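You operate a simulated robot arm through the tools that you are given. There is no shell and no other tool. Be economical: measure what you need, move in short steps, check, and stop when the job is done.

You run a simulated robot arm. Do the job below in one go: nothing can be reset, and whatever is moved stays where it is left.

TASK
Take the brass bush and leave it on top of the blue screen wipe.
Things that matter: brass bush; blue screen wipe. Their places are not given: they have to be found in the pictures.

The check looks at the end state, three seconds after you hand in, the way a careful person would. Anything else that was tipped, shoved, dropped, spilled or broken makes it a failure.

THE ROBOT
A 7-joint arm with a two-finger parallel gripper, fixed in place. Base frame: the origin is at the foot of the arm, x ahead of it, y to its left, z up; the work surface is at about z = 0. Units: mm, rad, N and s.
With the tool pointing down near the work surface it reaches from about 240 to 620 mm from the base axis. Its first joint turns from -1.152 to 1.152 rad. Payload 2.6 kg.
The tool frame sits at the grasp point between the pads (the TCP): z along the fingers, y along the line on which they close. The tips reach 30 mm beyond it. Largest opening 94 mm; finger width 28, thickness 10; the body of the gripper, 50 by 96 mm, starts 55 mm behind the TCP.
Orientation is that of the tool frame in the base frame, as a unit quaternion [x, y, z, w]. With the fingers straight down and closing along the base's y, the tool's x points along the base's -x, its y along +y and its z along -z.

THE INTERFACE
- The arm moves only by the tool play_rows. Its argument "commands" is a list of rows, each an object of numbers (a shift or turn left out is 0, a gripper value left out holds the last): "tx", "ty", "tz": the shift along the tool's x, y, z in units of 30 mm (1.0 is 30 mm); "wx", "wy", "wz": the turn, a rotation vector about the tool's x, y, z in units of 8 degrees (1.0 is 8 degrees); "hand": the finger opening in mm, from 0 to 94. In form: [{"tx": .., "ty": .., "tz": .., "wx": .., "wy": .., "wz": .., "hand": ..}, ...]. A call has 1 to 8 rows; each row shifts and turns the commanded pose from where the row before left it, along the tool's axes as they then stand. A call with a number of a shift or a turn outside -1 to 1 is refused whole. Rows are played at 5 a second. More than 50 mm and 0.15 rad between two rows, or a gripper value outside its range, and nothing of the call is played. Where a pose cannot be reached the arm comes as near as it can. A force on the tool above 40 N (or 10 N above the force at the start of the call, whichever is more), or a blocked arm, ends the call early, and 0.2 s more pass. Each finger travels about 72 mm/s and halts on what it meets, pressing with about 23 N; the grip force reading is that of the motor and also rises with nothing between the fingers. The clock runs only during rows and for 0.2 s after the last one: add rows that do not move to give the fingers time. The reply holds the time, the measured pose of the TCP, the force on the tool along the base axes, the opening and the grip force, in the units named above and with some noise.
- Cameras (640 x 400 px; columns grow to the right, rows downward): "scene" is fixed at [25.5, 417.7, 582.5]; the picture's right is [-0.88, -0.48, 0.00], its down [-0.20, 0.36, -0.91] and it looks along [0.44, -0.80, -0.41] (base axes); focal length 332 px, centre (320, 200). "wrist" rides on the gripper at [-37, 0, -58] in the tool frame; the picture's right is [0.00, -1.00, 0.00], its down [0.97, 0.00, -0.24] and it looks along [0.24, 0.00, 0.97] (tool axes); focal length 218 px, centre (320, 200).
- capture(camera): a new picture of that camera. It takes no simulated time.
- locate(camera, pixels): for up to 12 pixels [column, row] of the newest picture of that camera ("zoom" is the newest enlarged one), the place [x, y, z] in the base frame of the surface seen there, good to about 3 mm. It takes no simulated time.
- enlarge(camera, box): a new picture of the part [left, top, right, bottom] of that camera's present view, enlarged. It takes no simulated time.
- finish_job(): hands the job in; it is judged then, once.

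Work in short steps. Measure before you move; look again where a grasp or a placing could have gone wrong, and mend it. You have 60 turns and 26 pictures in all, those below and enlarged ones among them. Open the gripper and draw the arm clear of the work before you hand the job in, unless the task says otherwise; then end with one line.

The tools are called after "Request:" as a command line: name --argument value ..., lists and objects as JSON in quotes. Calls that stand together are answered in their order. play_rows: Moves the arm, as the interface text tells. Its arguments: {"type":"object","properties":{"commands":{"type":"array"}},"required":["commands"]} The other tools are called the same way: capture (camera) takes a picture; locate (camera, pixels) gives the place of the surface under pixels of a picture; enlarge (camera, box) takes an enlarged picture of a part of a camera's view; finish_job () hands the job in.

At the start:

```text
time: 0.0
ee_pos: [313.6, -288.8, 274.8]
ee_rot: [0.0, 1.0, 0.001, 0.0]
wrist_force: [0.4, 0.7, 0.3]
width: 94.1
finger_force: 0.1
```

scene: 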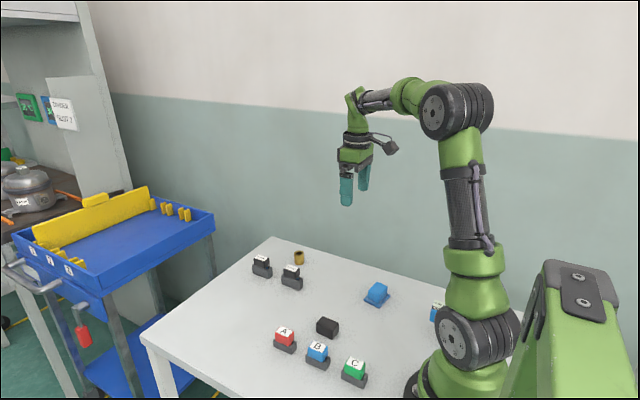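
wrist: 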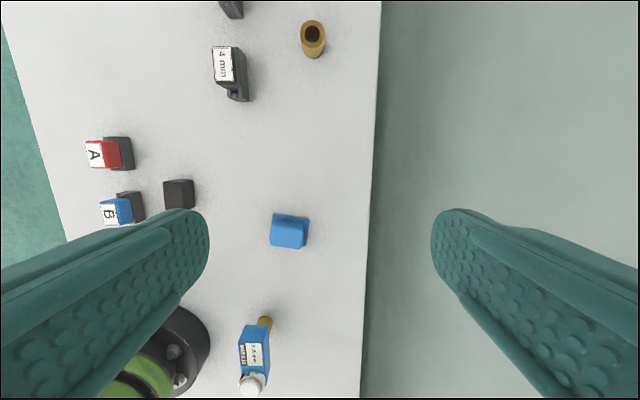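

The brass bush seems to be at scene (299,257) and wrist (313,38). The blue block at scene (377,293) may be the wipe, so I'll enlarge and locate both.

Request:
enlarge --camera "scene" --box '[240, 230, 460, 367]'

Request:
enlarge --camera "wrist" --box '[200, 0, 400, 125]'

Request:
locate --camera "wrist" --pixels '[[313, 22], [302, 34], [324, 34], [313, 56], [290, 215], [272, 243], [305, 246], [289, 230], [275, 217], [307, 219], [340, 140], [235, 75]]'

Request:
enlarge --camera "wrist" --box '[200, 190, 400, 315]'

```text
2.91 times, centred on (350, 298) of scene
```

zoom: 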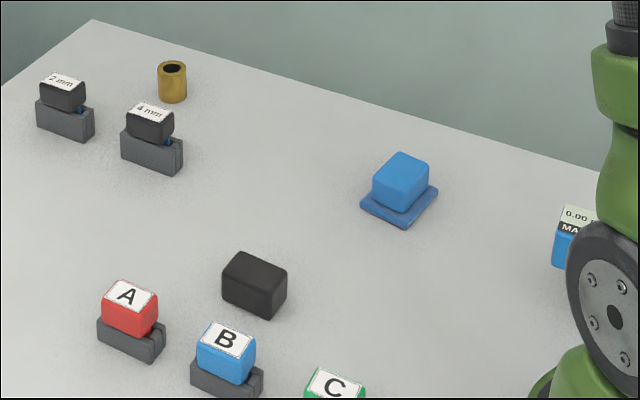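

```text
3.20 times, centred on (300, 62) of wrist
```

zoom: 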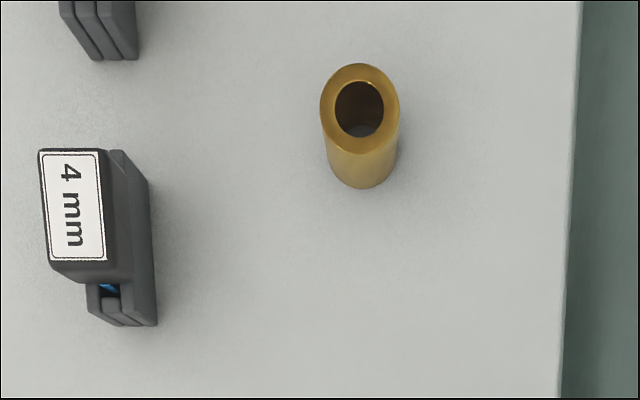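

```text
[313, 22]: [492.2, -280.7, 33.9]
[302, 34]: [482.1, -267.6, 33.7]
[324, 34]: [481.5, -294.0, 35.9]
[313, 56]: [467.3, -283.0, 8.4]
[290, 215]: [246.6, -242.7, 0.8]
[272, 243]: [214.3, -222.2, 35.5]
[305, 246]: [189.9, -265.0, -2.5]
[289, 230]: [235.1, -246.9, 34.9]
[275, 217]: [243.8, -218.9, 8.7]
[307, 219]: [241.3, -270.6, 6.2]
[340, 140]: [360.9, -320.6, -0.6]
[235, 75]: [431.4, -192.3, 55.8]
```

```text
3.20 times, centred on (300, 252) of wrist
```

zoom: 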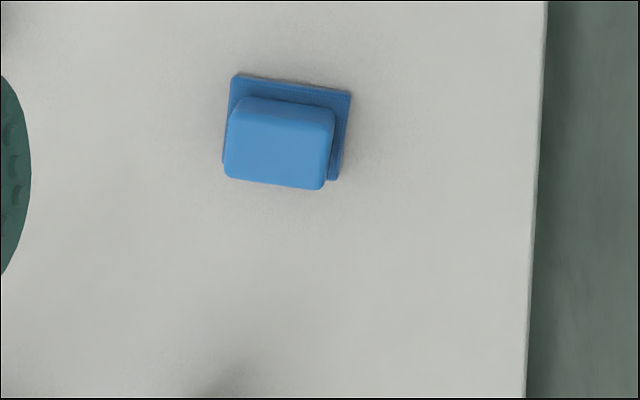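

The wipe is a blue block on a pad, and its top is near z 35. I'll locate its top corners in the last zoom.

Request:
locate --camera "zoom" --pixels '[[250, 112], [322, 122], [316, 180], [236, 170], [280, 145], [238, 80], [346, 98], [265, 103], [280, 180]]'

Request:
locate --camera "wrist" --pixels '[[313, 25], [305, 29], [304, 38], [321, 29], [320, 40], [313, 43], [313, 50]]'

```text
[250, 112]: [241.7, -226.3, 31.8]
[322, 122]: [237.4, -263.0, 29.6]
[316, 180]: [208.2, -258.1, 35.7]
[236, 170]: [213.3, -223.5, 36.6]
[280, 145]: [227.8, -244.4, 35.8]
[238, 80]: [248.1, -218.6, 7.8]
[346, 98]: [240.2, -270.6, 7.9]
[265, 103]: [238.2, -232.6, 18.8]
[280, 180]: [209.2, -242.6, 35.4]
```

```text
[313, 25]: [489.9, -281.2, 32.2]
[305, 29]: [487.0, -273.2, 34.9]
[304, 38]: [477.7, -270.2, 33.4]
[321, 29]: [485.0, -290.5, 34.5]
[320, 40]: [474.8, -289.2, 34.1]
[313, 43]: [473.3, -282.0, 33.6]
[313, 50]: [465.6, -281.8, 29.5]
```

The bush is centred near (480,-281), about 27 mm across and 34 mm high. The wipe's top is centred near (223,-243) at z 35.5. I'll move to above the bush.

Request:
play_rows --commands '[{"tx": -0.925, "tz": 0.7, "hand": 80}, {"tx": -0.925, "tz": 0.7}, {"tx": -0.925, "tz": 0.7}, {"tx": -0.925, "tz": 0.7}, {"tx": -0.925, "tz": 0.7, "ty": 0.26}, {"tx": -0.925, "tz": 0.7}, {}, {}]'

Request:
capture --camera "wrist"

```text
time: 1.8
ee_pos: [480.5, -282.4, 147.5]
ee_rot: [0.0, 1.0, -0.001, 0.0]
wrist_force: [-0.1, 0.1, 0.5]
width: 79.8
finger_force: 0.1
```

```text
20 pictures are left
```

wrist: 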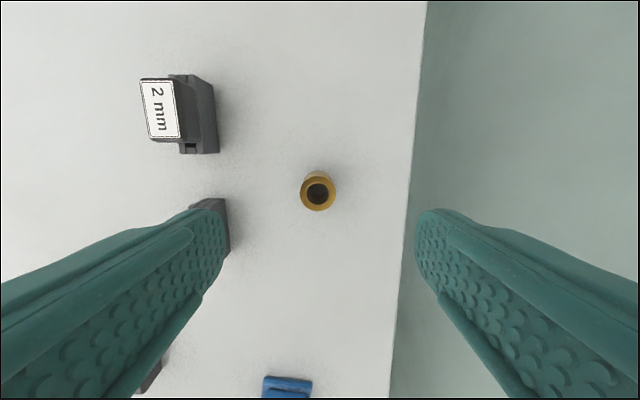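

The bush shows at (318,193). The 4 mm block at (215,220) is close to the left finger, so I'll check both.

Request:
locate --camera "wrist" --pixels '[[318, 180], [318, 207], [304, 193], [332, 193], [226, 235], [212, 203]]'

```text
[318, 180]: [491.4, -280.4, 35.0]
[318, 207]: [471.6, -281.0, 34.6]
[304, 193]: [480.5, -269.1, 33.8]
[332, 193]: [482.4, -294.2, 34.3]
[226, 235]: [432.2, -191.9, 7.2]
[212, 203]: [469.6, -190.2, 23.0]
```

The bush centre is confirmed at (481,-281), and the 4 mm block's edge is at y -190. I'll narrow the hand to 60 and go down to z 36.

Request:
play_rows --commands '[{"hand": 60, "ty": 0.03, "tx": -0.02}, {"tz": 0.75}, {"tz": 0.75}, {"tz": 0.75}, {"tz": 0.75}, {"tz": 0.72}, {}, {}]'

Request:
play_rows --commands '[{"hand": 15}, {}, {}, {}]'

```text
time: 3.6
ee_pos: [483.7, -280.2, 36.1]
ee_rot: [0.0, 1.0, 0.0, 0.0]
wrist_force: [0.2, 0.0, 0.1]
width: 59.9
finger_force: 0.0
```

```text
time: 4.6
ee_pos: [482.4, -280.0, 36.3]
ee_rot: [0.001, 1.0, -0.001, 0.001]
wrist_force: [0.6, 0.2, 0.1]
width: 27.5
finger_force: 23.4
```

The fingers stopped at 27.5 mm with a firm grip. I'll lift straight up and check.

Request:
play_rows --commands '[{"tz": -0.5}, {"tz": -0.8}, {"tz": -0.8}, {"tz": -0.8}, {}, {}]'

Request:
capture --camera "wrist"

```text
time: 6.0
ee_pos: [482.2, -279.5, 125.2]
ee_rot: [-0.001, 1.0, -0.001, 0.0]
wrist_force: [-0.1, 0.4, -0.1]
width: 27.4
finger_force: 23.4
```

```text
19 pictures are left
```

wrist: 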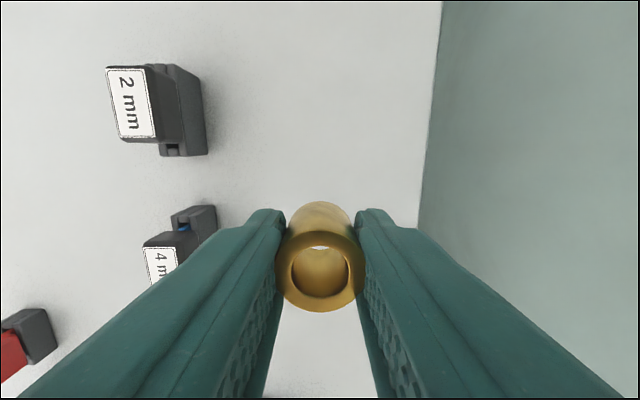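

The bush is held upright. I'll carry it toward the wipe and stop short for a fresh look.

Request:
play_rows --commands '[{"tx": 0.9, "ty": 0.15}, {"tx": 0.9, "ty": 0.15}, {"tx": 0.9, "ty": 0.15}, {"tx": 0.9, "ty": 0.15}, {"tx": 0.9, "ty": 0.2}, {"tx": 0.9, "ty": 0.2}, {"tx": 0.9, "ty": 0.2}, {}]'

Request:
capture --camera "wrist"

Request:
enlarge --camera "scene" --box '[300, 200, 460, 300]'

```text
time: 7.8
ee_pos: [292.4, -244.2, 122.7]
ee_rot: [0.0, 1.0, 0.0, 0.0]
wrist_force: [1.2, 0.7, -0.2]
width: 27.2
finger_force: 23.1
```

```text
18 pictures are left
```

wrist: 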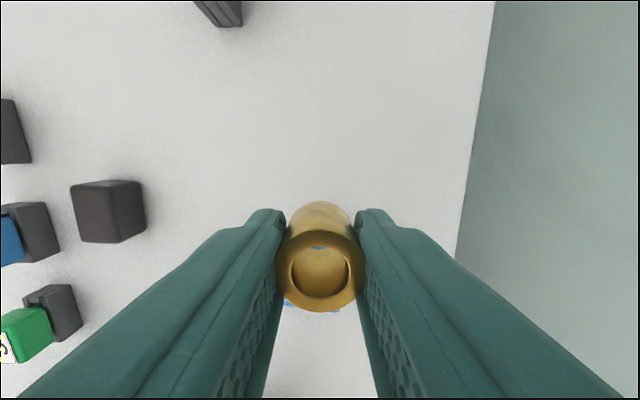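

```text
4.00 times, centred on (380, 250) of scene
```

zoom: 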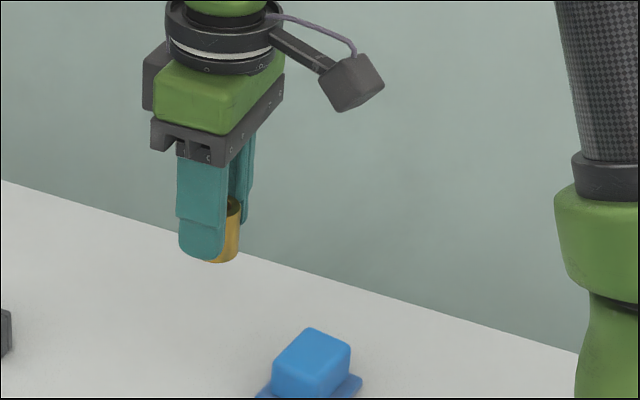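

The bush is held well. I'll verify the wipe's top face from the scene view, using zoom pixels around (313,360).

Request:
locate --camera "zoom" --pixels '[[313, 355], [283, 359], [312, 334], [344, 348], [310, 371], [240, 245], [232, 258]]'

```text
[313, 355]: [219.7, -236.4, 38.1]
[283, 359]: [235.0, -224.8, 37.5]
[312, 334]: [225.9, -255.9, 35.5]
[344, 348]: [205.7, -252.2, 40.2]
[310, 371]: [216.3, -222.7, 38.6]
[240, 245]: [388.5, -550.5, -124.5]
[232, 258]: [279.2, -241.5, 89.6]
```

The top face centre is about (222,-241) at z 36–37. I'll move above it and lower to z 82.

Request:
play_rows --commands '[{"tx": 0.77, "ty": 0.03}, {"tx": 0.77, "ty": 0.03}, {"tx": 0.77, "ty": 0.03}, {}, {"tz": 0.7}, {"tz": 0.6}, {}, {}]'

Request:
enlarge --camera "scene" --box '[310, 220, 438, 300]'

Request:
capture --camera "wrist"

```text
time: 9.6
ee_pos: [224.8, -240.4, 85.8]
ee_rot: [0.0, 1.0, 0.0, -0.001]
wrist_force: [1.1, 0.8, 0.6]
width: 27.5
finger_force: 22.8
```

```text
5.00 times, centred on (374, 260) of scene
```

zoom: 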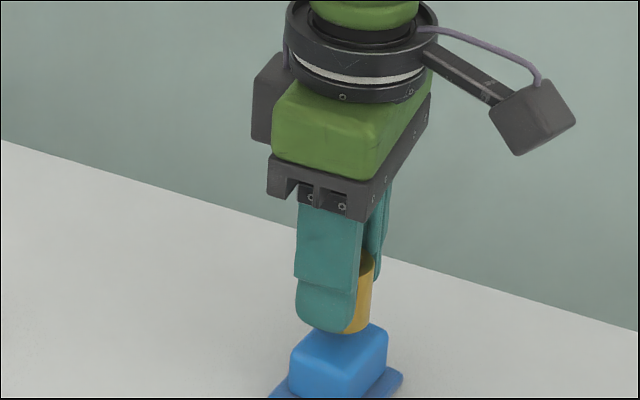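

```text
15 pictures are left
```

wrist: 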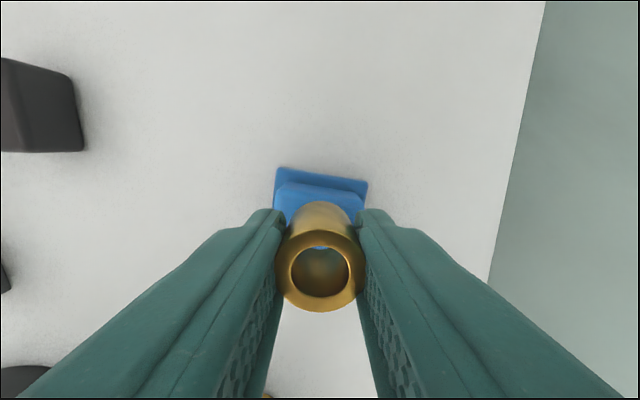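

Side to side the bush at column 320 is centred on the block (275–365). I'll measure the fore-aft position in this close view.

Request:
locate --camera "wrist" --pixels '[[285, 187], [310, 190], [340, 193], [280, 200], [362, 205], [310, 196], [320, 205], [320, 240], [320, 310]]'

Request:
locate --camera "zoom" --pixels '[[375, 328], [384, 338], [360, 350], [345, 345], [365, 325], [300, 345], [355, 360]]'

```text
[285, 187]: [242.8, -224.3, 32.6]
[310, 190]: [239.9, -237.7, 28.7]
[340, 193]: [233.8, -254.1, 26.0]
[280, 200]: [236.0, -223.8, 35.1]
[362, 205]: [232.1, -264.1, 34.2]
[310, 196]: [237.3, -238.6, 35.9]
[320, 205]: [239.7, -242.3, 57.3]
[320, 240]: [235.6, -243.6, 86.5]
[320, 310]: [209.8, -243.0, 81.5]
```

```text
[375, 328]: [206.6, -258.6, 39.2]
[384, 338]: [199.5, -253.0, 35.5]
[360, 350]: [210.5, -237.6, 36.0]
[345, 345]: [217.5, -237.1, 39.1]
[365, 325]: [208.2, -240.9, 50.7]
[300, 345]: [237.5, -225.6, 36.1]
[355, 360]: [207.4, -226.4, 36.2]
```

The block top spans x 204–240 and y -222 to -263, with the bush at about (223,-242), so it is well placed. I'll lower slowly and watch the force.

Request:
play_rows --commands '[{"tz": 0.2, "tx": 0.04}, {"tz": 0.12}, {"tz": 0.05}, {}, {}]'

```text
time: 10.8
ee_pos: [221.6, -241.8, 74.3]
ee_rot: [0.0, 1.0, 0.0, 0.0]
wrist_force: [0.2, -0.5, 0.0]
width: 27.2
finger_force: 23.0
```

No contact yet at z 74.3, so I'll go down in 1 mm rows.

Request:
play_rows --commands '[{"tz": 0.035}, {"tz": 0.02}, {}, {}]'

Request:
enlarge --camera "scene" --box '[342, 260, 406, 300]'

```text
time: 11.8
ee_pos: [222.2, -243.0, 72.0]
ee_rot: [0.0, 1.0, -0.001, 0.001]
wrist_force: [-2.0, 1.1, 14.5]
width: 27.5
finger_force: 22.7
```

```text
10.00 times, centred on (374, 280) of scene
```

zoom: 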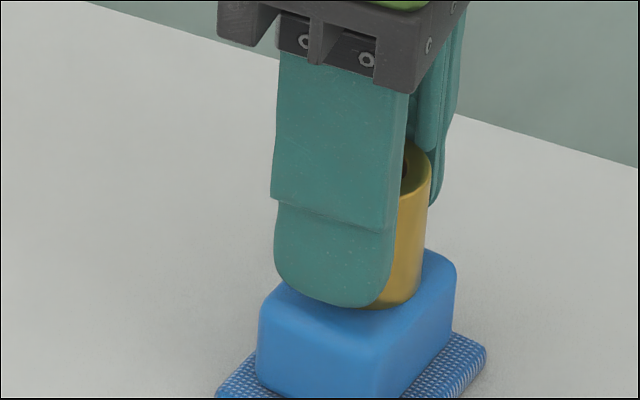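

The upward force is 14.5 N, so the bush is seated on the block. I'll ease up slightly and open slowly.

Request:
play_rows --commands '[{"tz": -0.012}, {"hand": 31}, {"hand": 36}, {"hand": 44}, {"hand": 52}, {"hand": 60}, {}]'

Request:
play_rows --commands '[{"tz": -0.3}, {"tz": -0.7}, {"tz": -0.9}, {"tz": -0.9}, {"tz": -0.9}, {"tx": -0.5, "tz": -0.9}, {}, {}]'

Request:
enlarge --camera "scene" --box '[310, 230, 438, 310]'

Request:
capture --camera "scene"

```text
time: 13.4
ee_pos: [223.3, -241.9, 72.3]
ee_rot: [0.0, 1.0, 0.0, -0.001]
wrist_force: [0.1, -0.7, 0.4]
width: 60.0
finger_force: 0.1
```

```text
time: 15.2
ee_pos: [235.5, -242.2, 208.0]
ee_rot: [0.0, 1.0, 0.0, 0.0]
wrist_force: [0.9, -0.1, -0.7]
width: 60.0
finger_force: 0.0
```

```text
5.00 times, centred on (374, 270) of scene
```

zoom: 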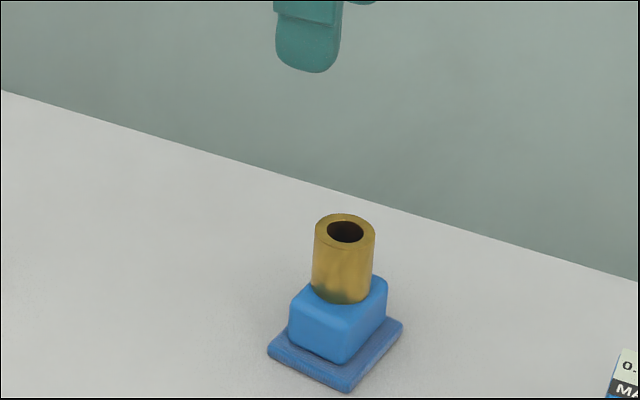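

```text
12 pictures are left
```

scene: 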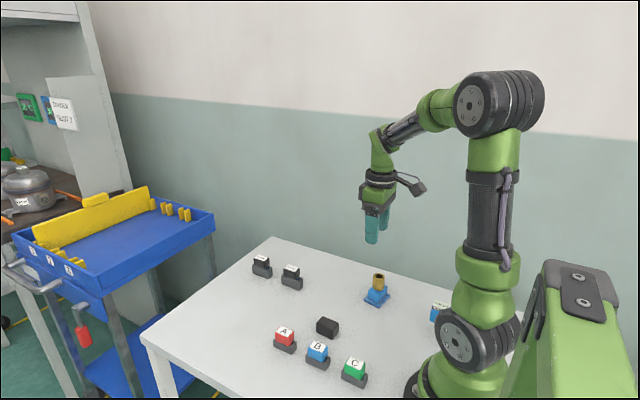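

The bush stands upright on the wipe at scene (378,282), everything else is where it was, and the open gripper is clear. I'm handing in.

Request:
finish_job

```text
The job is handed in.
```

The brass bush is standing upright on top of the blue screen wipe, nothing else was disturbed, and the job is handed in.
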